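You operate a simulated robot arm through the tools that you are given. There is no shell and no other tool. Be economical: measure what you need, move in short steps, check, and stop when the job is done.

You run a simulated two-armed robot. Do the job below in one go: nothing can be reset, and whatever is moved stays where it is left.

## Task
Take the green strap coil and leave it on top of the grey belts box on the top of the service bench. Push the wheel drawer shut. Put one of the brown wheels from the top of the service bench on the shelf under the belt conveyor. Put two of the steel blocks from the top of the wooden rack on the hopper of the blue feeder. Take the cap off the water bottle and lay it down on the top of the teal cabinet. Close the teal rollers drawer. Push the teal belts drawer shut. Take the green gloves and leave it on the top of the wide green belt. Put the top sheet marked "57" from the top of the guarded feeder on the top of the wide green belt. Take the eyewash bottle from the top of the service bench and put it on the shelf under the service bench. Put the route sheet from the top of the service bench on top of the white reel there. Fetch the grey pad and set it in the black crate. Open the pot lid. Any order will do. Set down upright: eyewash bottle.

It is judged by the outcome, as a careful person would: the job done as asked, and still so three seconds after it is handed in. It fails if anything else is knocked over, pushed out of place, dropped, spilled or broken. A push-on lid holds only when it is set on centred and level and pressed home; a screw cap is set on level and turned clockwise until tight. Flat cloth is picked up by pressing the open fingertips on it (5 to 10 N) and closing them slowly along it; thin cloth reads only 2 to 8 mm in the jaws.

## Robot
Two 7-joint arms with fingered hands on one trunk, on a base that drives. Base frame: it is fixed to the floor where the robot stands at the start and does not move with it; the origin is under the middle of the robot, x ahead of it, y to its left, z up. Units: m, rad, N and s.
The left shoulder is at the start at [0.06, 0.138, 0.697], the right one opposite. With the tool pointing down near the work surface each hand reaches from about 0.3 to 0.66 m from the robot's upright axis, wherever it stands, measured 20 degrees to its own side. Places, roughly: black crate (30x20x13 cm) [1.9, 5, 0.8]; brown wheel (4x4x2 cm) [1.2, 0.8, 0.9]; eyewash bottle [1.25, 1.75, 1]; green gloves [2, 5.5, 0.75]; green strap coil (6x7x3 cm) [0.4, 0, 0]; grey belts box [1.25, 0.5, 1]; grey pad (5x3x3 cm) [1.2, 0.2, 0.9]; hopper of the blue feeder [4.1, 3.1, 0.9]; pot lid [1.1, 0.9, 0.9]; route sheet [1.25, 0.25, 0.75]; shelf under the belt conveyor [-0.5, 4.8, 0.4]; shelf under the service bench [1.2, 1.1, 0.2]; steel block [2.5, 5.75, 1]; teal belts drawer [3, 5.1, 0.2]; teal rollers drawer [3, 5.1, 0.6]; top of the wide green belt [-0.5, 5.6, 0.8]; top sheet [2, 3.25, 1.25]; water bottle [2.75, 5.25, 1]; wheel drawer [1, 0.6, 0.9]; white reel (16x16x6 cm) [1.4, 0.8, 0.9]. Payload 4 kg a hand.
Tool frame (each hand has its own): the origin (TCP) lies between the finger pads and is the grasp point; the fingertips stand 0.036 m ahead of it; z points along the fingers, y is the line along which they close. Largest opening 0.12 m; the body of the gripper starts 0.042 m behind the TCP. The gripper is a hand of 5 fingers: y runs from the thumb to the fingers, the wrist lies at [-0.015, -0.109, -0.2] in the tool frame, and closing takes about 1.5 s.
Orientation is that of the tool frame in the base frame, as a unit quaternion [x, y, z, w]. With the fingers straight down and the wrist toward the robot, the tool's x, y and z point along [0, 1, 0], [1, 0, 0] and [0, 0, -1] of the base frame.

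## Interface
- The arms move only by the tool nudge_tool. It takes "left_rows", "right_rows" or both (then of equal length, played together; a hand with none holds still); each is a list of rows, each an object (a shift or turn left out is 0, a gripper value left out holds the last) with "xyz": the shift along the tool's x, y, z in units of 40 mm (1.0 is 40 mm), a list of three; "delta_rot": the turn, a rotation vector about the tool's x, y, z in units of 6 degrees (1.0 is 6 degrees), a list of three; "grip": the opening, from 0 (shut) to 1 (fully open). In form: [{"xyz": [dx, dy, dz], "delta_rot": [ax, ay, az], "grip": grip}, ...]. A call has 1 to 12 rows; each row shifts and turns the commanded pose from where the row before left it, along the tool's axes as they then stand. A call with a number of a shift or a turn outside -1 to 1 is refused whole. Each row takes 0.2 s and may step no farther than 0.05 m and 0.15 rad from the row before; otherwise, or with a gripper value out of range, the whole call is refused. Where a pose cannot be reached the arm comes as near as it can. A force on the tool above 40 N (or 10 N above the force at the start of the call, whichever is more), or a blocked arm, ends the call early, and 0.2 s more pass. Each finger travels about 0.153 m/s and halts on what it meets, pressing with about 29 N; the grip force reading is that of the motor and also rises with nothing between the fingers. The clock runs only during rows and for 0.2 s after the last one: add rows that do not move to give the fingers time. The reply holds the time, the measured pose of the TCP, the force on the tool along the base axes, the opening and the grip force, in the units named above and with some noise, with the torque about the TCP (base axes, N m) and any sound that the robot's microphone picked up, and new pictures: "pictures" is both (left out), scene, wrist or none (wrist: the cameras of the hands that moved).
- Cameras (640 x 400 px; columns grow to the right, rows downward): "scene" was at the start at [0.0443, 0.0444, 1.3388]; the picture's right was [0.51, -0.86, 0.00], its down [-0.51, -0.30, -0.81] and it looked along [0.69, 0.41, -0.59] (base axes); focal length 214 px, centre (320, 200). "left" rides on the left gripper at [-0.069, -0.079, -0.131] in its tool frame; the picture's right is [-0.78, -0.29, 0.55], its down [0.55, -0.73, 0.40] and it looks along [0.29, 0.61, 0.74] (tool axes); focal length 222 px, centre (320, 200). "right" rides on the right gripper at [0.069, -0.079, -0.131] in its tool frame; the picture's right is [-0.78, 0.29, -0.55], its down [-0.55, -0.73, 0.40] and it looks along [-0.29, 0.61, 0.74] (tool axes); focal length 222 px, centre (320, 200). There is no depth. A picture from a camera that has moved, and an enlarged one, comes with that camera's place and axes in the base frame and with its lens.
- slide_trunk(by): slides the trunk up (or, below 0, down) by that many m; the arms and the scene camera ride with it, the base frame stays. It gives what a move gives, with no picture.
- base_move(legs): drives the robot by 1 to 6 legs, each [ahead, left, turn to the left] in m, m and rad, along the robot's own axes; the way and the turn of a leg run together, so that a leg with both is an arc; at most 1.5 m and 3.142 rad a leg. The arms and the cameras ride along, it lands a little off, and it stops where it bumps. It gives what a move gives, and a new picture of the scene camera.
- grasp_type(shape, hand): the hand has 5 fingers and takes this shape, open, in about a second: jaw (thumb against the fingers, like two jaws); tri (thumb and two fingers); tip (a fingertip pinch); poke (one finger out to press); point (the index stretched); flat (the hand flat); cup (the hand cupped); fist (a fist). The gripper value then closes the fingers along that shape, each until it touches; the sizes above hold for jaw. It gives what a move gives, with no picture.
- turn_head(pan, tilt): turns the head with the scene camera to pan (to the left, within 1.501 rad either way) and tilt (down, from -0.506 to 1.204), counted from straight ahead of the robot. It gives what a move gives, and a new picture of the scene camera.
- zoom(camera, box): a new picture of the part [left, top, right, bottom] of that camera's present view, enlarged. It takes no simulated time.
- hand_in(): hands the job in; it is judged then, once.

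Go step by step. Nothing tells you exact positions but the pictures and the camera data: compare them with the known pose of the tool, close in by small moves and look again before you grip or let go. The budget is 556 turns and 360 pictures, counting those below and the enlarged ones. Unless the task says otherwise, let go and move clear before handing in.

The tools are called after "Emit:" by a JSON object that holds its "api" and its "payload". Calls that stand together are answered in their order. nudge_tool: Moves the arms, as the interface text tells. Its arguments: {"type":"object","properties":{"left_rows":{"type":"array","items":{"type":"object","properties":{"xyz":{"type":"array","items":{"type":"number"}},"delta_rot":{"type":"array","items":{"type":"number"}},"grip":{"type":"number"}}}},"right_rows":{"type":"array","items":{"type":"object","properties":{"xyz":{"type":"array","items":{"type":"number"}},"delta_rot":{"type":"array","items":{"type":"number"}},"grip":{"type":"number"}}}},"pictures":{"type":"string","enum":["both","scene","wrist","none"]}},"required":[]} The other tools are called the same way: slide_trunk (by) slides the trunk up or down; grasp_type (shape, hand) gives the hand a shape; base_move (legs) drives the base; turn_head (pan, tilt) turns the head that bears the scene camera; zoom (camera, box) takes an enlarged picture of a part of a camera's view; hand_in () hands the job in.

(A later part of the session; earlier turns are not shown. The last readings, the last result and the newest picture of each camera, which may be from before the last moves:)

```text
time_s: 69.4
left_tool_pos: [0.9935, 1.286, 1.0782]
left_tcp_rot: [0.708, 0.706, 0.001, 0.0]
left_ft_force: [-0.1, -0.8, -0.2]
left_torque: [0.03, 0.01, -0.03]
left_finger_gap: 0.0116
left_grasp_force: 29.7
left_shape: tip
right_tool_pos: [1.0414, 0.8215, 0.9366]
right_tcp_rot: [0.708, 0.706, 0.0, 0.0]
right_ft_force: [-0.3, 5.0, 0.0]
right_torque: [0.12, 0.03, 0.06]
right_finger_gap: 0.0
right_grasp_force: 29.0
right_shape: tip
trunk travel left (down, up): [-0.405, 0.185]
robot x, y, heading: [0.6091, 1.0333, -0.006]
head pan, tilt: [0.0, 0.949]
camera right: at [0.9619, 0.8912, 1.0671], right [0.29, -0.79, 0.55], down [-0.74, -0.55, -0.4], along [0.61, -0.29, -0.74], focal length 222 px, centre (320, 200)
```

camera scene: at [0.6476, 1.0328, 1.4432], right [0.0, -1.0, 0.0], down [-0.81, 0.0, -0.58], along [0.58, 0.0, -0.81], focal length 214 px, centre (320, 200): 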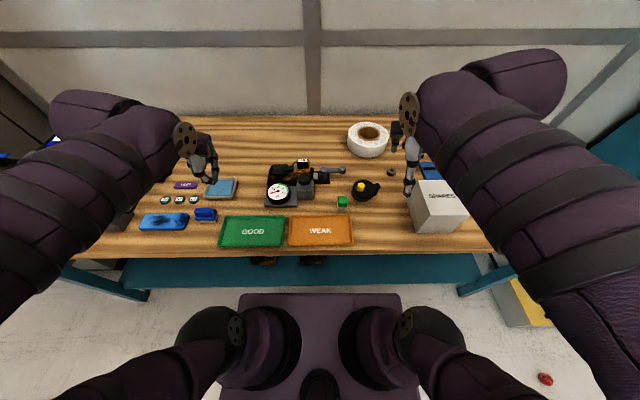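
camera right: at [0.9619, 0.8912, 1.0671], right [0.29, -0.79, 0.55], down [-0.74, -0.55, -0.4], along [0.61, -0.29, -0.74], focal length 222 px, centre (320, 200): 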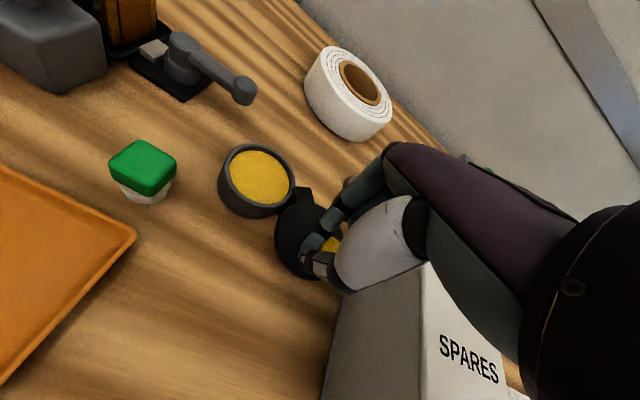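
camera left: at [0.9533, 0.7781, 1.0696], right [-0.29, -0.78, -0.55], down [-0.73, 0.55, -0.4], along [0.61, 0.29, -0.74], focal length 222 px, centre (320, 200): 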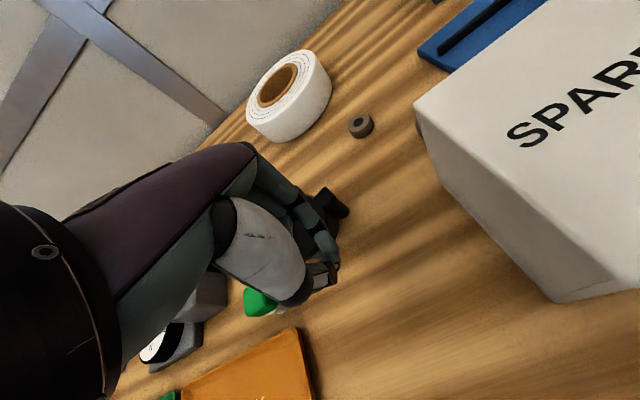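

The pot is open. Raise both hands and move left to view the eyewash bottle.

Emit:
{"api": "nudge_tool", "payload": {"right_rows": [{"xyz": [0, 0, -1]}, {"xyz": [0, 0, -1]}, {"xyz": [0, -0.3, -1]}, {"xyz": [0, -0.3, -1]}, {"xyz": [0, -0.3, -1]}, {"xyz": [0, -0.3, -1]}, {"xyz": [0, -0.3, -0.5]}], "left_rows": [{"xyz": [0, 0, -1]}, {"xyz": [0, 0, -1]}, {"xyz": [0, 0, -1]}, {"xyz": [0, 0, -1]}, {"xyz": [0, 0, -1]}, {"xyz": [0, 0, -0.5]}, {"xyz": [0, 0, 0]}], "pictures": "none"}}

Emit:
{"api": "base_move", "payload": {"legs": [[0, 0.45, 0]]}}

```text
time_s: 71.0
left_tool_pos: [0.9929, 1.2862, 1.2994]
left_tcp_rot: [0.707, 0.707, 0.001, 0.0]
left_ft_force: [-0.1, -0.5, 0.0]
left_torque: [0.0, -0.02, 0.0]
left_finger_gap: 0.0111
left_grasp_force: 29.0
left_shape: tip
right_tool_pos: [0.9838, 0.8218, 1.1971]
right_tcp_rot: [0.707, 0.707, -0.001, 0.0]
right_ft_force: [0.3, -0.9, -0.1]
right_torque: [-0.01, -0.01, 0.02]
right_finger_gap: 0.0
right_grasp_force: 28.7
right_shape: tip
trunk travel left (down, up): [-0.405, 0.185]
robot x, y, heading: [0.6047, 1.0327, -0.001]
head pan, tilt: [0.0, 0.949]
```

```text
time_s: 73.8
left_tool_pos: [0.9922, 1.7433, 1.2998]
left_tcp_rot: [0.707, 0.707, 0.0, -0.001]
left_ft_force: [0.0, -0.3, 0.3]
left_torque: [-0.01, 0.02, -0.03]
left_finger_gap: 0.0113
left_grasp_force: 29.3
left_shape: tip
right_tool_pos: [0.9859, 1.2791, 1.197]
right_tcp_rot: [0.707, 0.707, 0.0, 0.0]
right_ft_force: [0.2, -0.1, -0.4]
right_torque: [0.03, -0.01, -0.02]
right_finger_gap: 0.0001
right_grasp_force: 28.6
right_shape: tip
trunk travel left (down, up): [-0.405, 0.185]
robot x, y, heading: [0.6058, 1.4875, -0.006]
head pan, tilt: [0.0, 0.949]
camera scene: at [0.6484, 1.4885, 1.4432], right [0.0, -1.0, 0.0], down [-0.81, 0.0, -0.58], along [0.58, 0.0, -0.81], focal length 214 px, centre (320, 200)
```

scene: 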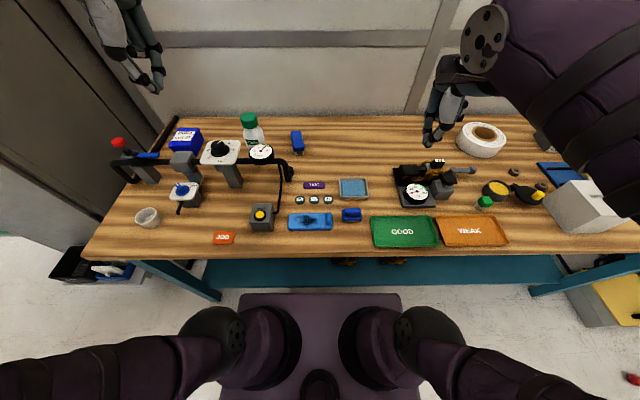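

Emit:
{"api": "zoom", "payload": {"camera": "scene", "box": [120, 100, 320, 225]}}

Emit:
{"api": "turn_head", "payload": {"pan": 0.0, "tilt": 0.55}}

```text
3.20 times, centred on (220, 162) of scene
camera zoom: at [0.6484, 1.4885, 1.4432], right [0.0, -1.0, 0.0], down [-0.81, 0.0, -0.58], along [0.58, 0.0, -0.81], focal length 686 px, centre (640, 320)
```

zoom: 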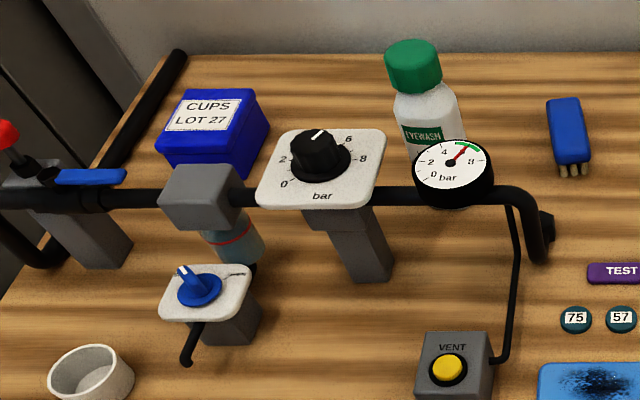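

```text
time_s: 74.6
left_tool_pos: [0.9919, 1.7433, 1.3008]
left_tcp_rot: [0.707, 0.707, 0.0, 0.001]
left_ft_force: [-0.9, 0.2, -0.2]
left_torque: [-0.03, 0.03, 0.01]
left_finger_gap: 0.0116
left_grasp_force: 29.6
left_shape: tip
right_tool_pos: [0.9859, 1.279, 1.1967]
right_tcp_rot: [0.707, 0.707, 0.0, 0.0]
right_ft_force: [-0.3, 0.7, 0.9]
right_torque: [0.0, 0.0, 0.02]
right_finger_gap: 0.0002
right_grasp_force: 29.1
right_shape: tip
trunk travel left (down, up): [-0.405, 0.185]
robot x, y, heading: [0.6051, 1.488, -0.005]
head pan, tilt: [0.0, 0.55]
camera scene: at [0.6654, 1.4877, 1.4761], right [0.0, -1.0, 0.0], down [-0.52, 0.0, -0.85], along [0.85, 0.0, -0.52], focal length 214 px, centre (320, 200)
```

scene: 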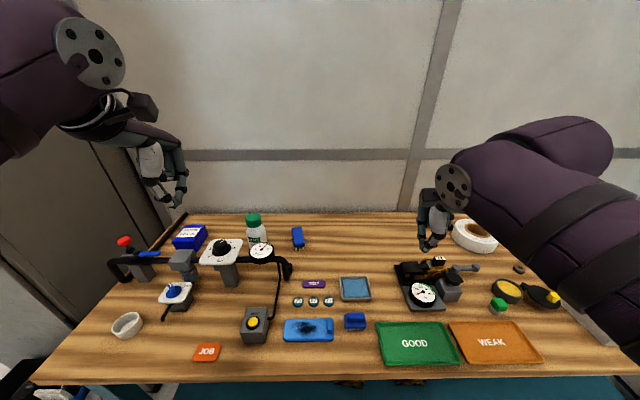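

The eyewash bottle (green cap) is behind the pipes near (1.295, 1.733), top ≈1.02. I'll approach from above with the left hand in jaw shape.

Emit:
{"api": "grasp_type", "payload": {"shape": "jaw", "hand": "left"}}

Emit:
{"api": "nudge_tool", "payload": {"left_rows": [{"xyz": [0, 0.9, 0], "grip": 1}, {"xyz": [0, 0.9, 0]}, {"xyz": [0, 0.9, 0]}, {"xyz": [0, 0.9, 0]}, {"xyz": [0, 0.9, 0]}, {"xyz": [0, 0.9, 0]}, {"xyz": [0, 0.9, 0]}, {"xyz": [-0.2, 0.9, 0.2]}, {"xyz": [0, 0.35, 0.8]}, {"xyz": [0, 0, 0.9]}, {"xyz": [0, 0, 0]}], "pictures": "both"}}

```text
time_s: 75.5
left_tool_pos: [0.9929, 1.7434, 1.3002]
left_tcp_rot: [0.707, 0.707, 0.0, 0.0]
left_ft_force: [0.2, 0.4, 0.4]
left_torque: [-0.01, -0.02, -0.02]
left_finger_gap: 0.12
left_grasp_force: 0.0
left_shape: jaw
right_tool_pos: [0.9849, 1.2776, 1.197]
right_tcp_rot: [0.707, 0.707, 0.001, 0.0]
right_ft_force: [1.1, 0.6, 0.0]
right_torque: [0.0, 0.0, 0.0]
right_finger_gap: 0.0
right_grasp_force: 29.1
right_shape: tip
trunk travel left (down, up): [-0.405, 0.185]
robot x, y, heading: [0.6068, 1.4901, -0.0]
head pan, tilt: [0.0, 0.55]
```

```text
time_s: 77.9
left_tool_pos: [1.2918, 1.7326, 1.2261]
left_tcp_rot: [0.707, 0.707, 0.0, 0.0]
left_ft_force: [0.7, 0.2, 0.1]
left_torque: [0.01, 0.03, 0.0]
left_finger_gap: 0.1199
left_grasp_force: 0.1
left_shape: jaw
right_tool_pos: [0.9853, 1.2777, 1.196]
right_tcp_rot: [0.706, 0.708, 0.0, 0.0]
right_ft_force: [-0.6, 1.2, 0.0]
right_torque: [-0.01, -0.01, 0.02]
right_finger_gap: 0.0001
right_grasp_force: 29.0
right_shape: tip
trunk travel left (down, up): [-0.405, 0.185]
robot x, y, heading: [0.6058, 1.4864, -0.001]
head pan, tilt: [0.0, 0.55]
camera scene: at [0.6655, 1.4878, 1.4761], right [0.0, -1.0, 0.0], down [-0.52, 0.0, -0.85], along [0.85, 0.0, -0.52], focal length 214 px, centre (320, 200)
camera left: at [1.2122, 1.6633, 1.356], right [-0.29, -0.78, -0.55], down [-0.73, 0.55, -0.4], along [0.61, 0.29, -0.74], focal length 222 px, centre (320, 200)
```

scene: 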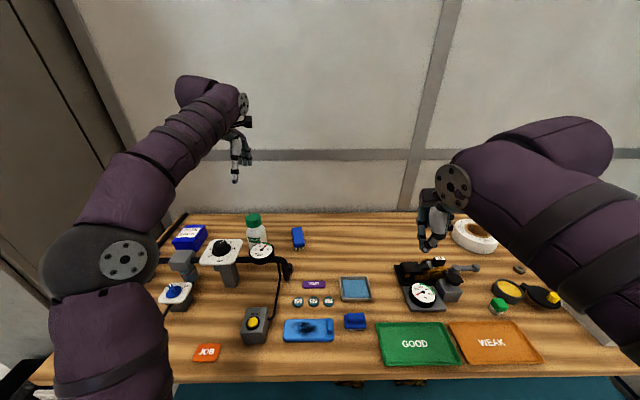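
left: 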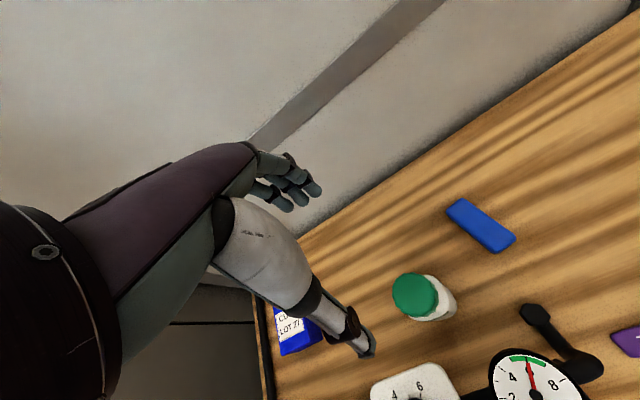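

Refined: cap top centre at (1.257, 1.718, 1.05). Move over it and descend partway.

Emit:
{"api": "nudge_tool", "payload": {"left_rows": [{"xyz": [-0.37, -0.85, 0], "grip": 0.75}, {"xyz": [0, 0, 0.8]}, {"xyz": [0, 0, 0.8]}, {"xyz": [0, 0, 0.8]}, {"xyz": [0, 0, 0.8]}, {"xyz": [0, 0, 0]}], "pictures": "both"}}

```text
time_s: 79.3
left_tool_pos: [1.258, 1.7177, 1.0932]
left_tcp_rot: [0.707, 0.707, 0.0, 0.0]
left_ft_force: [-1.1, 0.9, -0.1]
left_torque: [-0.03, 0.02, 0.0]
left_finger_gap: 0.0902
left_grasp_force: 0.0
left_shape: jaw
right_tool_pos: [0.9843, 1.2787, 1.1967]
right_tcp_rot: [0.707, 0.707, 0.0, 0.0]
right_ft_force: [-0.3, -0.1, 0.4]
right_torque: [-0.04, -0.02, -0.03]
right_finger_gap: 0.0001
right_grasp_force: 28.9
right_shape: tip
trunk travel left (down, up): [-0.405, 0.185]
robot x, y, heading: [0.607, 1.4854, 0.004]
head pan, tilt: [0.0, 0.55]
camera scene: at [0.6654, 1.4877, 1.4761], right [0.0, -1.0, 0.0], down [-0.52, 0.0, -0.85], along [0.85, 0.0, -0.52], focal length 214 px, centre (320, 200)
camera left: at [1.1791, 1.6478, 1.2242], right [-0.29, -0.78, -0.55], down [-0.73, 0.55, -0.4], along [0.61, 0.29, -0.74], focal length 222 px, centre (320, 200)
```

scene: 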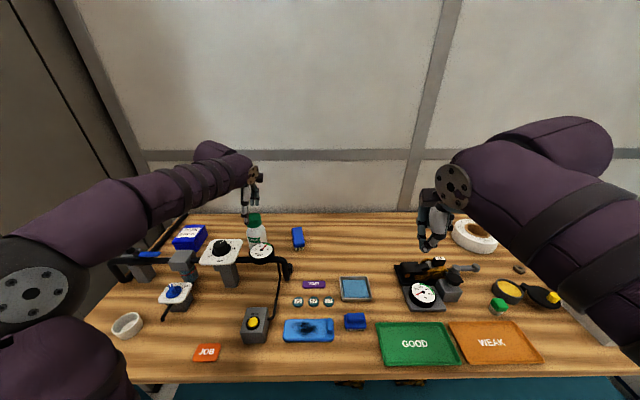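
left: 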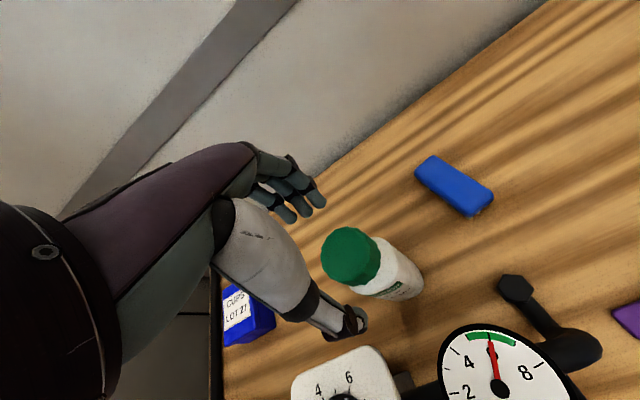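

Emit:
{"api": "nudge_tool", "payload": {"left_rows": [{"xyz": [-0.15, -0.07, 0.5]}, {"xyz": [0, 0, 0.6]}, {"xyz": [0, 0, 0.5]}, {"xyz": [0, 0, 0]}], "pictures": "both"}}

```text
time_s: 80.3
left_tool_pos: [1.2567, 1.713, 1.0278]
left_tcp_rot: [0.707, 0.707, 0.0, -0.001]
left_ft_force: [0.4, -0.4, 0.4]
left_torque: [0.01, -0.04, 0.03]
left_finger_gap: 0.0903
left_grasp_force: 0.0
left_shape: jaw
right_tool_pos: [0.9855, 1.2785, 1.1971]
right_tcp_rot: [0.707, 0.707, 0.0, 0.0]
right_ft_force: [0.6, 0.3, -1.0]
right_torque: [0.02, -0.01, -0.01]
right_finger_gap: 0.0003
right_grasp_force: 28.9
right_shape: tip
trunk travel left (down, up): [-0.405, 0.185]
robot x, y, heading: [0.6081, 1.4889, 0.002]
head pan, tilt: [0.0, 0.55]
camera scene: at [0.6655, 1.4877, 1.4761], right [0.0, -1.0, 0.0], down [-0.52, 0.0, -0.85], along [0.85, 0.0, -0.52], focal length 214 px, centre (320, 200)
camera left: at [1.1762, 1.6423, 1.1595], right [-0.29, -0.78, -0.55], down [-0.73, 0.55, -0.4], along [0.61, 0.29, -0.74], focal length 222 px, centre (320, 200)
```

scene: 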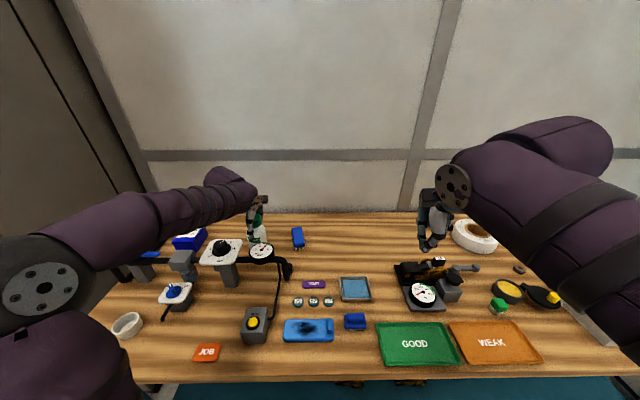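
left: 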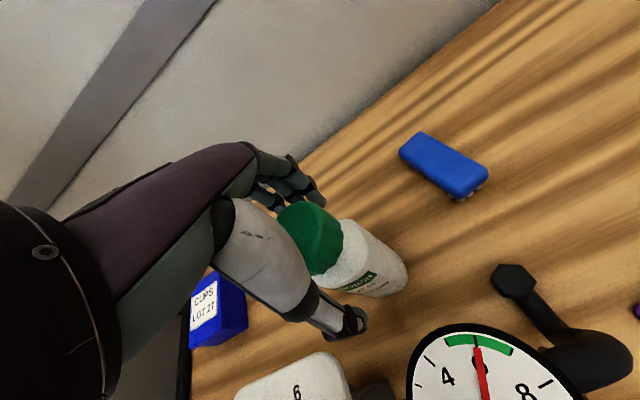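

Emit:
{"api": "nudge_tool", "payload": {"left_rows": [{"xyz": [0, 0, 0.2]}, {"grip": 0.3}, {"grip": 0.3}, {"grip": 0.3}, {"grip": 0.3}, {"grip": 0.2}, {"grip": 0.2}], "pictures": "wrist"}}

```text
time_s: 81.9
left_tool_pos: [1.2576, 1.7135, 1.0234]
left_tcp_rot: [0.708, 0.706, 0.001, 0.0]
left_ft_force: [3.5, 0.1, 8.4]
left_torque: [0.09, -0.3, -0.01]
left_finger_gap: 0.0441
left_grasp_force: 29.2
left_shape: jaw
right_tool_pos: [0.9857, 1.2777, 1.1963]
right_tcp_rot: [0.707, 0.707, 0.0, 0.0]
right_ft_force: [0.2, 0.6, 0.5]
right_torque: [0.0, 0.01, 0.02]
right_finger_gap: 0.0
right_grasp_force: 29.3
right_shape: tip
trunk travel left (down, up): [-0.405, 0.185]
robot x, y, heading: [0.6061, 1.4899, -0.003]
head pan, tilt: [0.0, 0.55]
camera left: at [1.1765, 1.6427, 1.1532], right [-0.29, -0.78, -0.55], down [-0.73, 0.55, -0.4], along [0.61, 0.29, -0.74], focal length 222 px, centre (320, 200)
```

left: 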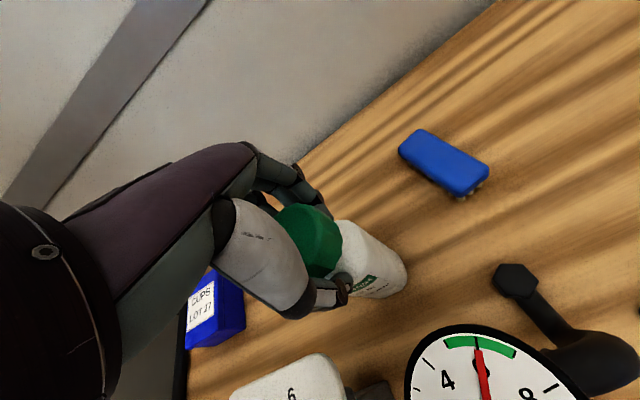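

Gripped on the cap. Lift clear of the pipes.

Emit:
{"api": "nudge_tool", "payload": {"left_rows": [{"xyz": [0, 0, -0.5]}, {"xyz": [0, 0, -0.8]}, {"xyz": [0, 0, -0.9]}, {"xyz": [0, 0, -0.9]}, {"xyz": [0, 0, -0.9]}, {"xyz": [0, 0, -0.9]}, {"xyz": [0, 0, -0.9]}, {"xyz": [0, -0.5, -0.5]}, {"xyz": [0, -1, 0]}, {"xyz": [0, -1, 0]}, {"xyz": [0, -1, 0]}, {"xyz": [0, -1, 0]}], "pictures": "both"}}

```text
time_s: 84.5
left_tool_pos: [1.0775, 1.7116, 1.276]
left_tcp_rot: [0.708, 0.706, 0.0, -0.001]
left_ft_force: [0.0, 0.6, -4.6]
left_torque: [-0.05, 0.0, -0.01]
left_finger_gap: 0.0376
left_grasp_force: 29.1
left_shape: jaw
right_tool_pos: [0.9859, 1.2782, 1.1977]
right_tcp_rot: [0.707, 0.708, 0.0, 0.0]
right_ft_force: [-0.3, 0.7, -0.1]
right_torque: [0.02, 0.02, 0.0]
right_finger_gap: 0.0
right_grasp_force: 29.3
right_shape: tip
trunk travel left (down, up): [-0.405, 0.185]
robot x, y, heading: [0.6096, 1.4909, -0.003]
head pan, tilt: [0.0, 0.55]
camera scene: at [0.6647, 1.488, 1.4762], right [0.0, -1.0, 0.0], down [-0.52, 0.0, -0.85], along [0.85, 0.0, -0.52], focal length 214 px, centre (320, 200)
camera left: at [0.9978, 1.642, 1.4064], right [-0.29, -0.78, -0.55], down [-0.73, 0.55, -0.4], along [0.61, 0.29, -0.74], focal length 222 px, centre (320, 200)
```

scene: 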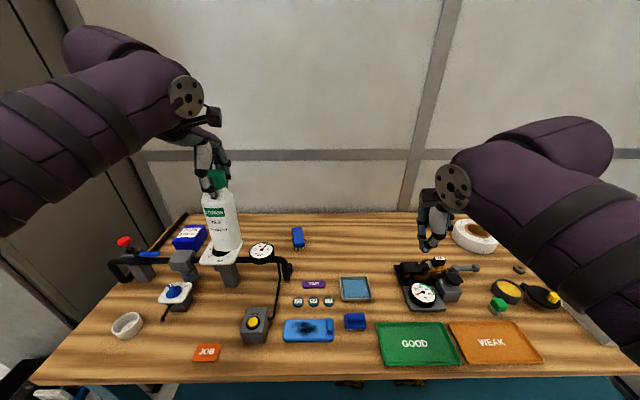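
left: 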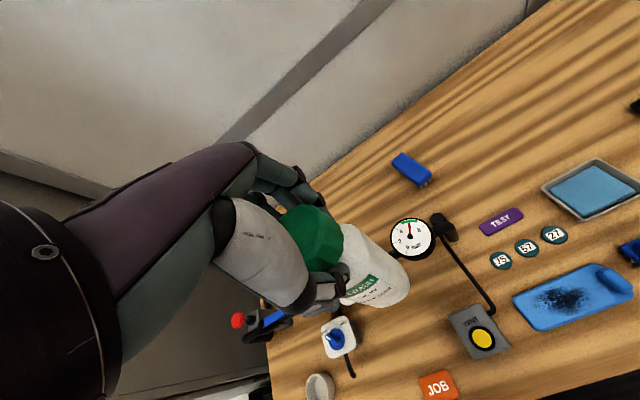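

Emit:
{"api": "zoom", "payload": {"camera": "scene", "box": [160, 120, 280, 195]}}

Emit:
{"api": "zoom", "payload": {"camera": "scene", "box": [170, 180, 290, 270]}}

```text
5.33 times, centred on (220, 158) of scene
camera zoom: at [0.6647, 1.488, 1.4762], right [0.0, -1.0, 0.0], down [-0.52, 0.0, -0.85], along [0.85, 0.0, -0.52], focal length 1144 px, centre (853, 427)
```

zoom: 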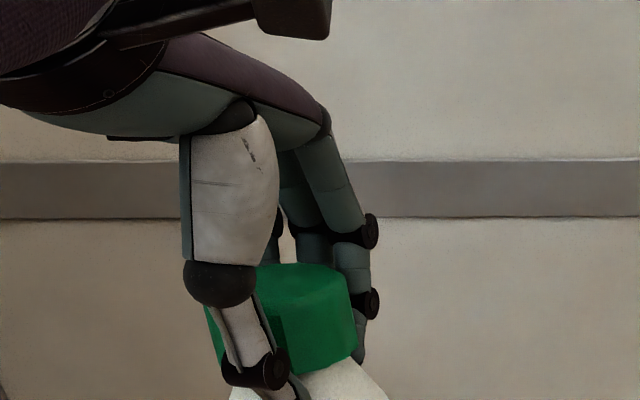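

```text
4.44 times, centred on (230, 225) of scene
camera zoom: at [0.6647, 1.488, 1.4762], right [0.0, -1.0, 0.0], down [-0.52, 0.0, -0.85], along [0.85, 0.0, -0.52], focal length 953 px, centre (720, 89)
```

zoom: 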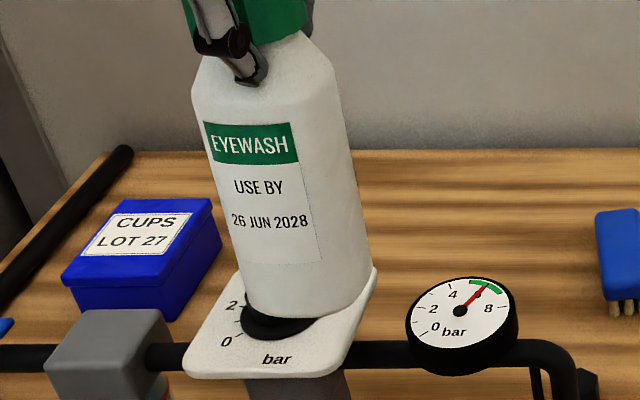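

The bottle is held, tilted a few degrees. Back away from the bench to go for the shelf underneath.

Emit:
{"api": "base_move", "payload": {"legs": [[-0.42, 0, 0]]}}

Emit:
{"api": "slide_trunk", "payload": {"by": -0.35}}

Emit:
{"api": "nudge_tool", "payload": {"left_rows": [{"xyz": [0, 0, 0.8], "delta_rot": [0, -0.7, 0]}, {"xyz": [0, 0, 0.8], "delta_rot": [0, -0.7, 0]}, {"xyz": [0, 0, 0.9]}, {"xyz": [0, 0, 0.9]}, {"xyz": [0, 0, 0.9]}, {"xyz": [0, 0, 0.9]}, {"xyz": [0, 0, 0.5]}], "right_rows": [{"xyz": [0, 0, -0.9]}, {"xyz": [0, 0, -0.9]}, {"xyz": [0, 0, -0.9]}, {"xyz": [0, 0, -0.9]}, {"xyz": [0, 0, -0.9]}, {"xyz": [0, 0, -0.9]}, {"xyz": [0, 0, -0.9]}], "pictures": "both"}}

```text
time_s: 87.2
left_tool_pos: [0.6472, 1.7099, 1.2764]
left_tcp_rot: [0.708, 0.706, 0.0, 0.0]
left_ft_force: [-0.3, 0.7, -4.5]
left_torque: [-0.05, 0.01, 0.03]
left_finger_gap: 0.0374
left_grasp_force: 29.5
left_shape: jaw
right_tool_pos: [0.5527, 1.2778, 1.1963]
right_tcp_rot: [0.708, 0.707, 0.0, -0.001]
right_ft_force: [-0.3, -0.2, 0.4]
right_torque: [-0.02, -0.05, -0.02]
right_finger_gap: 0.0
right_grasp_force: 28.7
right_shape: tip
trunk travel left (down, up): [-0.405, 0.185]
robot x, y, heading: [0.1759, 1.4923, -0.005]
head pan, tilt: [0.0, 0.55]
camera scene: at [0.2335, 1.4886, 1.4762], right [0.0, -1.0, 0.0], down [-0.52, 0.0, -0.85], along [0.85, 0.0, -0.52], focal length 214 px, centre (320, 200)
```

scene: 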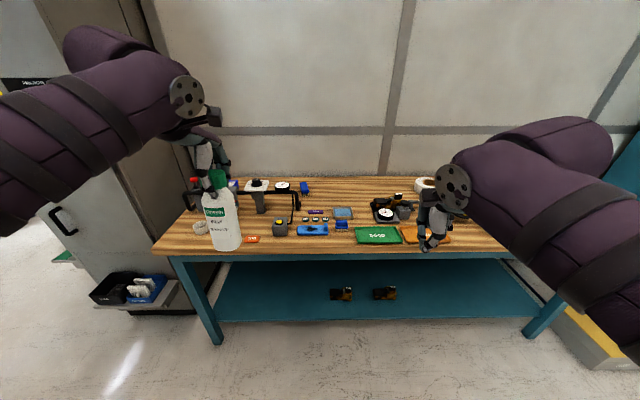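

```text
time_s: 90.6
left_tool_pos: [0.6483, 1.711, 0.9273]
left_tcp_rot: [0.708, 0.707, -0.001, 0.0]
left_ft_force: [-0.7, -0.5, -4.2]
left_torque: [-0.06, 0.01, -0.04]
left_finger_gap: 0.0375
left_grasp_force: 29.1
left_shape: jaw
right_tool_pos: [0.5532, 1.2776, 0.8464]
right_tcp_rot: [0.708, 0.706, -0.001, -0.001]
right_ft_force: [0.5, -0.3, 0.6]
right_torque: [0.01, -0.01, 0.02]
right_finger_gap: 0.0
right_grasp_force: 28.7
right_shape: tip
trunk travel left (down, up): [-0.055, 0.535]
robot x, y, heading: [0.1726, 1.4847, -0.004]
head pan, tilt: [0.0, 0.55]
```

```text
time_s: 92.2
left_tool_pos: [0.6465, 1.6863, 0.6988]
left_tcp_rot: [0.707, 0.704, -0.051, 0.052]
left_ft_force: [-0.2, -0.3, -4.7]
left_torque: [0.01, 0.01, 0.0]
left_finger_gap: 0.0375
left_grasp_force: 28.6
left_shape: jaw
right_tool_pos: [0.5516, 1.2783, 1.0989]
right_tcp_rot: [0.708, 0.706, -0.001, -0.001]
right_ft_force: [0.1, 0.1, 0.0]
right_torque: [-0.01, 0.04, -0.02]
right_finger_gap: 0.0
right_grasp_force: 29.5
right_shape: tip
trunk travel left (down, up): [-0.055, 0.535]
robot x, y, heading: [0.1766, 1.4844, 0.0]
head pan, tilt: [0.0, 0.55]
camera scene: at [0.2342, 1.4886, 1.1261], right [0.0, -1.0, 0.0], down [-0.52, 0.0, -0.85], along [0.85, 0.0, -0.52], focal length 214 px, centre (320, 200)
camera right: at [0.4726, 1.3472, 1.2293], right [0.29, -0.79, 0.55], down [-0.74, -0.55, -0.39], along [0.61, -0.29, -0.74], focal length 222 px, centre (320, 200)
camera left: at [0.5669, 1.6359, 0.8374], right [-0.29, -0.86, -0.43], down [-0.73, 0.49, -0.47], along [0.61, 0.17, -0.77], focal length 222 px, centre (320, 200)
```

scene: 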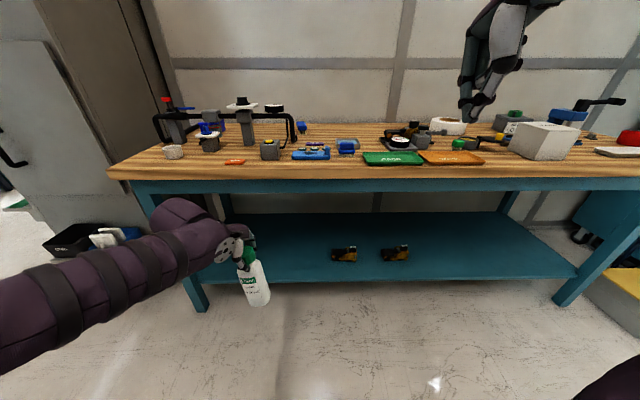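
right: 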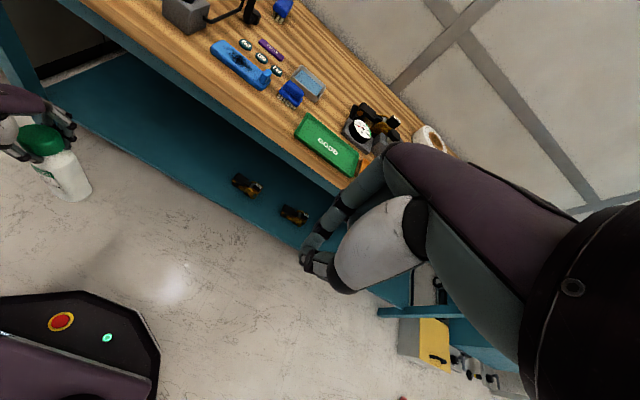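
left: 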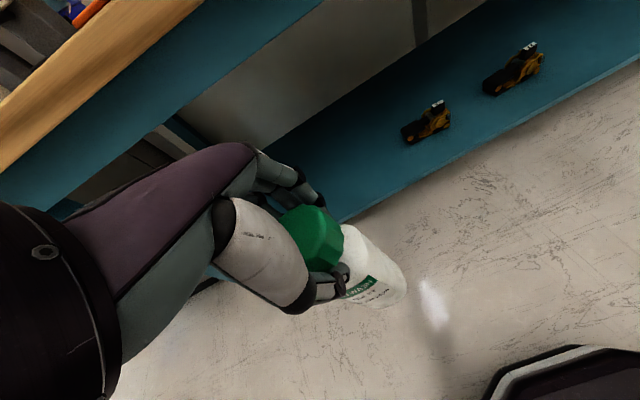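

Shelf top is about z 0.25 (front edge x 0.92), apron bottom 0.77. Lower the left hand to entry height and tuck the right hand back.

Emit:
{"api": "nudge_tool", "payload": {"left_rows": [{"xyz": [0, 0, 0.9]}, {"xyz": [0, 0, 0.9]}, {"xyz": [0, 0, 0.9]}, {"xyz": [0, 0, 0.9]}, {"xyz": [0, 0, 0.9]}, {"xyz": [0, 0, 0.85]}], "right_rows": [{"xyz": [0, -0.6, -0.5]}, {"xyz": [0, -0.6, -0.5]}, {"xyz": [0, -0.6, -0.5]}, {"xyz": [0, -0.6, -0.5]}, {"xyz": [0, -0.6, 0]}, {"xyz": [0, 0, 0]}], "pictures": "none"}}

Emit:
{"api": "base_move", "payload": {"legs": [[0.22, 0, 0]]}}

```text
time_s: 93.6
left_tool_pos: [0.6497, 1.6538, 0.4889]
left_tcp_rot: [0.705, 0.705, -0.054, 0.052]
left_ft_force: [1.4, -0.2, -4.4]
left_torque: [-0.1, -0.11, 0.01]
left_finger_gap: 0.0279
left_grasp_force: 28.9
left_shape: jaw
left hand out of reach, approached as far as the arm can: row 4
right_tool_pos: [0.5155, 1.2706, 1.1121]
right_tcp_rot: [0.709, 0.706, 0.0, 0.0]
right_ft_force: [-0.2, -0.3, 0.2]
right_torque: [-0.05, 0.04, 0.0]
right_finger_gap: 0.0002
right_grasp_force: 29.1
right_shape: tip
right hand out of reach, approached as far as the arm can: row 1, 2, 3, 4
trunk travel left (down, up): [-0.055, 0.535]
robot x, y, heading: [0.1734, 1.4882, -0.003]
head pan, tilt: [0.0, 0.55]
```

```text
time_s: 95.3
left_tool_pos: [0.8666, 1.6536, 0.4902]
left_tcp_rot: [0.706, 0.704, -0.052, 0.051]
left_ft_force: [-0.4, 0.4, 0.0]
left_torque: [-0.02, -0.03, -0.01]
left_finger_gap: 0.0258
left_grasp_force: 29.0
left_shape: jaw
right_tool_pos: [0.7316, 1.2689, 1.1112]
right_tcp_rot: [0.709, 0.706, 0.0, 0.0]
right_ft_force: [0.4, -0.2, 0.1]
right_torque: [-0.01, 0.0, -0.02]
right_finger_gap: 0.0
right_grasp_force: 29.5
right_shape: tip
trunk travel left (down, up): [-0.055, 0.535]
robot x, y, heading: [0.3934, 1.4911, -0.005]
head pan, tilt: [0.0, 0.55]
camera scene: at [0.4521, 1.4876, 1.1261], right [0.0, -1.0, 0.0], down [-0.52, 0.0, -0.85], along [0.85, 0.0, -0.52], focal length 214 px, centre (320, 200)
```

scene: 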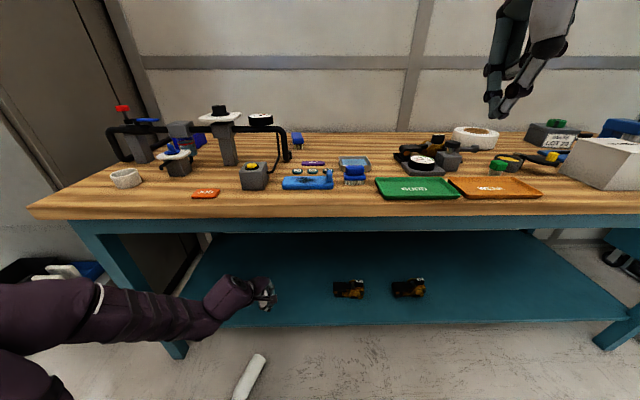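

The bottle slipped out and is on the floor. Look at it.

Emit:
{"api": "turn_head", "payload": {"pan": 0.15, "tilt": 1.1}}

```text
time_s: 96.2
left_tool_pos: [0.8672, 1.6527, 0.4891]
left_tcp_rot: [0.706, 0.704, -0.053, 0.051]
left_ft_force: [-0.1, 0.7, -0.7]
left_torque: [0.01, -0.01, -0.02]
left_finger_gap: 0.0258
left_grasp_force: 28.9
left_shape: jaw
right_tool_pos: [0.7308, 1.2691, 1.1103]
right_tcp_rot: [0.708, 0.706, 0.0, -0.001]
right_ft_force: [-0.5, 0.1, -0.4]
right_torque: [0.0, 0.0, -0.02]
right_finger_gap: 0.0
right_grasp_force: 28.4
right_shape: tip
trunk travel left (down, up): [-0.055, 0.535]
robot x, y, heading: [0.3943, 1.4901, -0.002]
head pan, tilt: [0.15, 1.1]
camera scene: at [0.425, 1.4972, 1.0831], right [0.15, -0.99, 0.0], down [-0.88, -0.13, -0.45], along [0.45, 0.07, -0.89], focal length 214 px, centre (320, 200)
```

scene: 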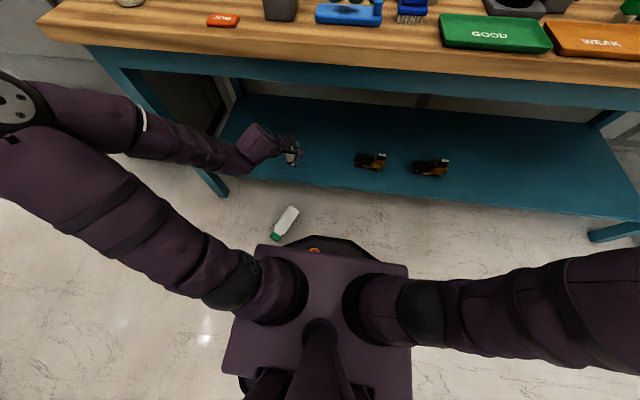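

The bottle lies along x near (0.80, 1.74), cap toward me. I'll back off and turn the left hand so its wrist is to the left, closing along y.

Emit:
{"api": "base_move", "payload": {"legs": [[-0.14, 0, 0]]}}

Emit:
{"api": "nudge_tool", "payload": {"left_rows": [{"delta_rot": [0, 0.72, 0], "grip": 1}, {"delta_rot": [0, 0.72, 0]}, {"delta_rot": [0, 0, 1]}, {"delta_rot": [0, 0, 1]}, {"delta_rot": [0, 0, 1]}, {"delta_rot": [0, 0, 1]}, {"delta_rot": [0, 0, 1]}, {"delta_rot": [0, 0, 1]}, {"delta_rot": [0, 0, 1]}, {"delta_rot": [0, 0, 1]}, {"delta_rot": [0, 0, 1]}], "pictures": "wrist"}}

```text
time_s: 97.5
left_tool_pos: [0.7288, 1.6537, 0.489]
left_tcp_rot: [0.706, 0.704, -0.052, 0.052]
left_ft_force: [0.1, -0.8, -1.0]
left_torque: [0.03, -0.01, -0.02]
left_finger_gap: 0.0255
left_grasp_force: 28.9
left_shape: jaw
right_tool_pos: [0.5925, 1.27, 1.1122]
right_tcp_rot: [0.707, 0.707, 0.0, 0.0]
right_ft_force: [0.7, -0.4, -0.8]
right_torque: [-0.03, -0.02, -0.02]
right_finger_gap: 0.0
right_grasp_force: 28.8
right_shape: tip
trunk travel left (down, up): [-0.055, 0.535]
robot x, y, heading: [0.2529, 1.4912, -0.007]
head pan, tilt: [0.15, 1.1]
camera scene: at [0.2863, 1.4977, 1.083], right [0.15, -0.99, 0.0], down [-0.88, -0.13, -0.45], along [0.45, 0.07, -0.89], focal length 214 px, centre (320, 200)
```

scene: 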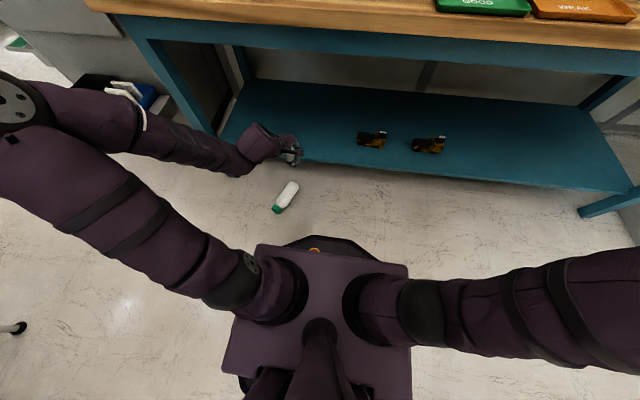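

```text
time_s: 100.0
left_tool_pos: [0.7283, 1.6551, 0.4902]
left_tcp_rot: [0.952, 0.307, 0.002, -0.002]
left_ft_force: [1.0, 0.0, 0.3]
left_torque: [0.03, -0.01, 0.03]
left_finger_gap: 0.1198
left_grasp_force: 0.1
left_shape: jaw
right_tool_pos: [0.5927, 1.27, 1.1116]
right_tcp_rot: [0.708, 0.706, 0.0, 0.0]
right_ft_force: [-0.1, 0.6, 0.2]
right_torque: [-0.02, -0.01, -0.03]
right_finger_gap: 0.0001
right_grasp_force: 28.7
right_shape: tip
trunk travel left (down, up): [-0.055, 0.535]
robot x, y, heading: [0.2531, 1.4874, -0.005]
head pan, tilt: [0.15, 1.1]
camera left: at [0.6248, 1.6766, 0.6201], right [-0.81, -0.22, -0.55], down [0.02, 0.92, -0.39], along [0.59, -0.33, -0.74], focal length 222 px, centre (320, 200)
```

left: 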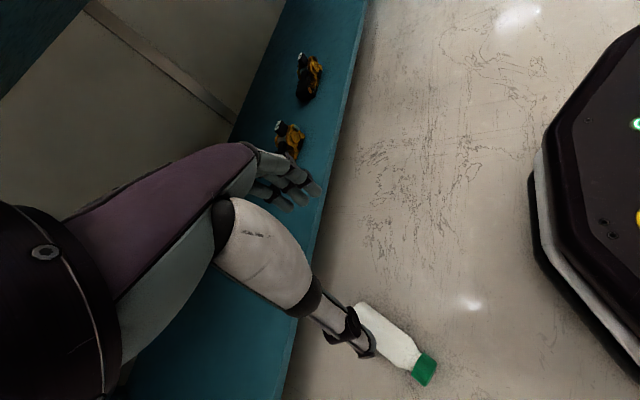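

Continue the yaw and move over the bottle body near (0.815, 1.765).

Emit:
{"api": "nudge_tool", "payload": {"left_rows": [{"delta_rot": [0, 0, 1]}, {"delta_rot": [0, 0, 1]}, {"delta_rot": [0, 0, 1]}, {"delta_rot": [0, 0, 1]}, {"delta_rot": [0, 0, 1]}, {"delta_rot": [0, 0, 1]}, {"delta_rot": [0, 0, 1]}, {"delta_rot": [0, 0, 1]}, {"delta_rot": [0, 0, 1]}, {"delta_rot": [0, 0, 0.45]}, {"xyz": [0.3, -0.9, 0]}, {"xyz": [0.3, -0.9, 0]}], "pictures": "none"}}

Emit:
{"api": "nudge_tool", "payload": {"left_rows": [{"xyz": [0.3, -0.9, 0]}, {"xyz": [0.15, -0.65, 0]}, {"xyz": [0, 0, 0.9]}, {"xyz": [0, 0, 0.9]}, {"xyz": [0, 0, 0.9]}, {"xyz": [0, 0, 0.9]}, {"xyz": [0, 0, 0.9]}, {"xyz": [0, 0, 0]}], "pictures": "both"}}

```text
time_s: 102.5
left_tool_pos: [0.7767, 1.7127, 0.489]
left_tcp_rot: [0.984, -0.181, 0.0, -0.002]
left_ft_force: [-0.4, -0.5, 0.3]
left_torque: [-0.01, 0.0, 0.02]
left_finger_gap: 0.1197
left_grasp_force: 0.0
left_shape: jaw
right_tool_pos: [0.5931, 1.2705, 1.1114]
right_tcp_rot: [0.708, 0.706, 0.0, 0.0]
right_ft_force: [0.0, 0.2, -0.1]
right_torque: [-0.01, -0.05, -0.01]
right_finger_gap: 0.0003
right_grasp_force: 29.3
right_shape: tip
trunk travel left (down, up): [-0.055, 0.535]
robot x, y, heading: [0.2526, 1.4884, -0.006]
head pan, tilt: [0.15, 1.1]
```

```text
time_s: 104.3
left_tool_pos: [0.813, 1.7639, 0.308]
left_tcp_rot: [0.984, -0.18, 0.0, -0.003]
left_ft_force: [-0.6, -0.3, -0.5]
left_torque: [-0.01, 0.01, 0.05]
left_finger_gap: 0.1199
left_grasp_force: 0.1
left_shape: jaw
right_tool_pos: [0.5938, 1.2692, 1.1103]
right_tcp_rot: [0.708, 0.707, 0.0, 0.0]
right_ft_force: [-1.2, 0.7, -0.4]
right_torque: [-0.01, 0.03, -0.02]
right_finger_gap: 0.0
right_grasp_force: 29.0
right_shape: tip
trunk travel left (down, up): [-0.055, 0.535]
robot x, y, heading: [0.2563, 1.491, -0.006]
head pan, tilt: [0.15, 1.1]
camera scene: at [0.2863, 1.4978, 1.083], right [0.15, -0.99, 0.0], down [-0.88, -0.13, -0.45], along [0.45, 0.07, -0.89], focal length 214 px, centre (320, 200)
camera left: at [0.7751, 1.8612, 0.4381], right [-0.63, 0.55, -0.55], down [0.78, 0.49, -0.39], along [0.05, -0.67, -0.74], focal length 222 px, centre (320, 200)
```

scene: 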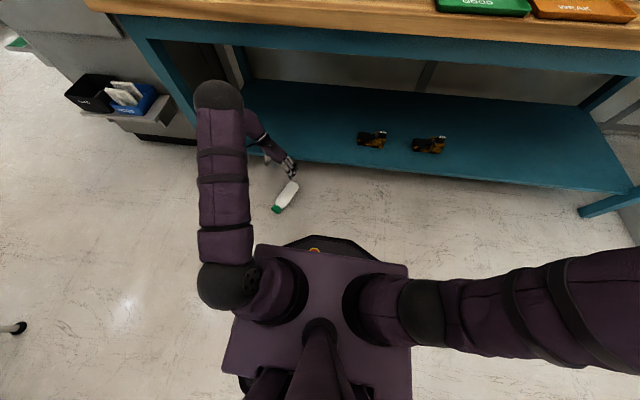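
left: 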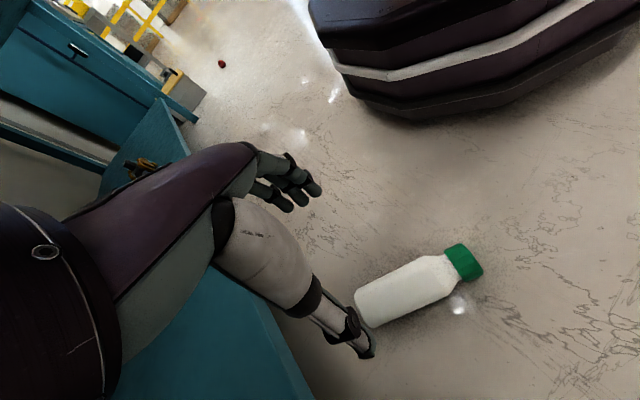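

Aligned. Descend to z≈0.046 and grip the body.

Emit:
{"api": "nudge_tool", "payload": {"left_rows": [{"xyz": [0, 0, 0.9]}, {"xyz": [0, 0, 0.9]}, {"xyz": [0, 0, 0.9]}, {"xyz": [0, 0, 0.9]}, {"xyz": [0, 0, 0.9]}, {"xyz": [0, 0, 0.9]}, {"xyz": [0, 0, 0.6]}, {"xyz": [0, 0, 0.45]}, {"xyz": [0, 0, 0]}], "pictures": "wrist"}}

```text
time_s: 106.3
left_tool_pos: [0.8145, 1.7652, 0.0518]
left_tcp_rot: [0.984, -0.18, 0.0, -0.002]
left_ft_force: [0.0, -0.1, -0.4]
left_torque: [0.01, -0.04, 0.01]
left_finger_gap: 0.1198
left_grasp_force: 0.1
left_shape: jaw
right_tool_pos: [0.5937, 1.2702, 1.1116]
right_tcp_rot: [0.708, 0.706, 0.0, 0.0]
right_ft_force: [-0.3, 0.5, 0.5]
right_torque: [-0.07, 0.01, -0.02]
right_finger_gap: 0.0001
right_grasp_force: 29.0
right_shape: tip
trunk travel left (down, up): [-0.055, 0.535]
robot x, y, heading: [0.2603, 1.4865, -0.007]
head pan, tilt: [0.15, 1.1]
camera left: at [0.7768, 1.8625, 0.1828], right [-0.63, 0.55, -0.54], down [0.78, 0.49, -0.4], along [0.05, -0.67, -0.74], focal length 222 px, centre (320, 200)
```

left: 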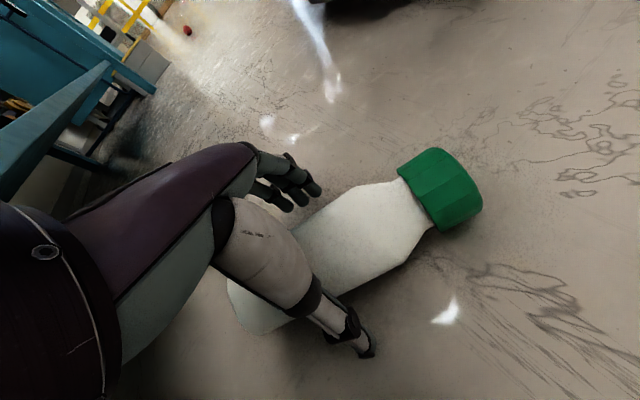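

Emit:
{"api": "nudge_tool", "payload": {"left_rows": [{"xyz": [0, 0, 0.12], "grip": 0.4}, {"grip": 0.4}, {"grip": 0.4}, {"grip": 0.3}, {"grip": 0.3}, {"grip": 0.2}, {"grip": 0.2}, {"grip": 0.2}], "pictures": "wrist"}}

```text
time_s: 108.2
left_tool_pos: [0.8148, 1.766, 0.0469]
left_tcp_rot: [0.983, -0.181, -0.001, -0.002]
left_ft_force: [0.1, -0.5, 1.1]
left_torque: [-0.01, -0.04, -0.01]
left_finger_gap: 0.053
left_grasp_force: 29.0
left_shape: jaw
right_tool_pos: [0.5943, 1.27, 1.111]
right_tcp_rot: [0.707, 0.707, 0.0, 0.0]
right_ft_force: [0.9, -0.1, -0.1]
right_torque: [-0.01, -0.03, -0.02]
right_finger_gap: 0.0
right_grasp_force: 28.9
right_shape: tip
trunk travel left (down, up): [-0.055, 0.535]
robot x, y, heading: [0.2542, 1.4888, 0.001]
head pan, tilt: [0.15, 1.1]
camera left: at [0.7768, 1.8633, 0.1777], right [-0.63, 0.55, -0.54], down [0.78, 0.49, -0.4], along [0.05, -0.67, -0.74], focal length 222 px, centre (320, 200)
```

left: 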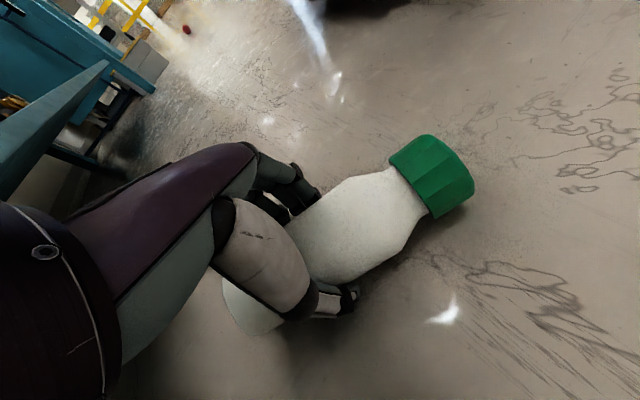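

Emit:
{"api": "nudge_tool", "payload": {"left_rows": [{"xyz": [0, 0, -0.3]}, {"xyz": [0, 0, -0.6]}, {"xyz": [0, 0, -0.8]}, {"xyz": [0, 0, -0.8]}, {"xyz": [0, 0, -0.8]}, {"xyz": [0, 0, -0.8]}, {"xyz": [0, 0, -0.8]}, {"xyz": [0, 0, -0.8]}, {"xyz": [0, 0, -0.8]}, {"xyz": [0, 0, -0.8]}], "pictures": "wrist"}}

Emit:
{"api": "base_move", "payload": {"legs": [[-0.2, 0, 0]]}}

```text
time_s: 110.3
left_tool_pos: [0.8161, 1.765, 0.3385]
left_tcp_rot: [0.983, -0.182, -0.001, -0.002]
left_ft_force: [-0.1, 0.0, -5.0]
left_torque: [0.06, -0.02, 0.0]
left_finger_gap: 0.0531
left_grasp_force: 28.8
left_shape: jaw
right_tool_pos: [0.5935, 1.2697, 1.1119]
right_tcp_rot: [0.708, 0.706, 0.0, 0.0]
right_ft_force: [-0.4, 0.2, -0.5]
right_torque: [-0.04, 0.02, -0.01]
right_finger_gap: 0.0002
right_grasp_force: 29.5
right_shape: tip
trunk travel left (down, up): [-0.055, 0.535]
robot x, y, heading: [0.2538, 1.4881, -0.003]
head pan, tilt: [0.15, 1.1]
camera left: at [0.7796, 1.8621, 0.4694], right [-0.63, 0.55, -0.54], down [0.77, 0.49, -0.4], along [0.05, -0.67, -0.74], focal length 222 px, centre (320, 200)
```

left: 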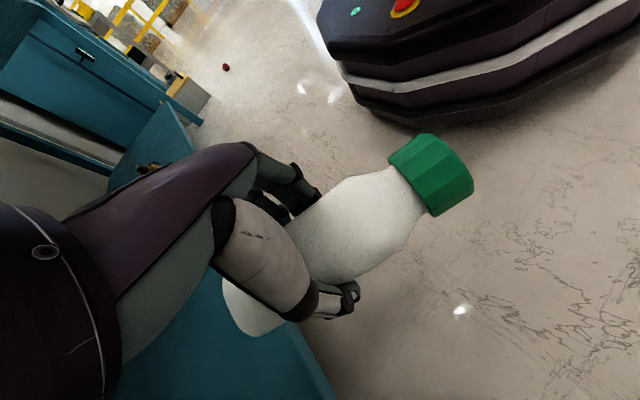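

```text
time_s: 112.0
left_tool_pos: [0.6131, 1.7647, 0.3384]
left_tcp_rot: [0.983, -0.181, -0.001, -0.002]
left_ft_force: [0.4, -0.2, -6.5]
left_torque: [-0.01, -0.05, 0.03]
left_finger_gap: 0.0529
left_grasp_force: 29.1
left_shape: jaw
right_tool_pos: [0.3902, 1.271, 1.1123]
right_tcp_rot: [0.708, 0.706, 0.0, 0.001]
right_ft_force: [-0.3, 0.3, 0.8]
right_torque: [-0.01, 0.0, -0.01]
right_finger_gap: 0.0004
right_grasp_force: 28.8
right_shape: tip
trunk travel left (down, up): [-0.055, 0.535]
robot x, y, heading: [0.0505, 1.4885, -0.005]
head pan, tilt: [0.15, 1.1]
camera scene: at [0.0837, 1.4985, 1.083], right [0.15, -0.99, 0.0], down [-0.88, -0.13, -0.45], along [0.45, 0.07, -0.89], focal length 214 px, centre (320, 200)
```

scene: 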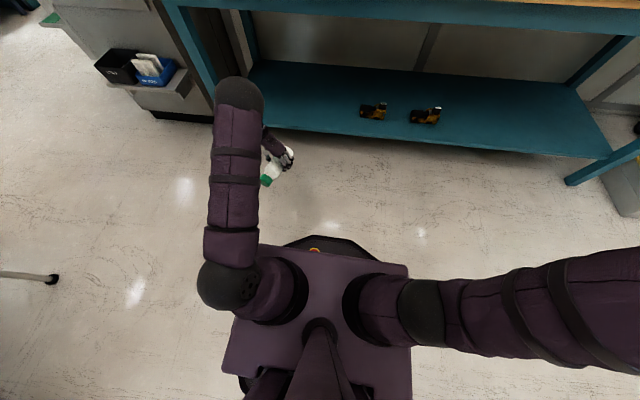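

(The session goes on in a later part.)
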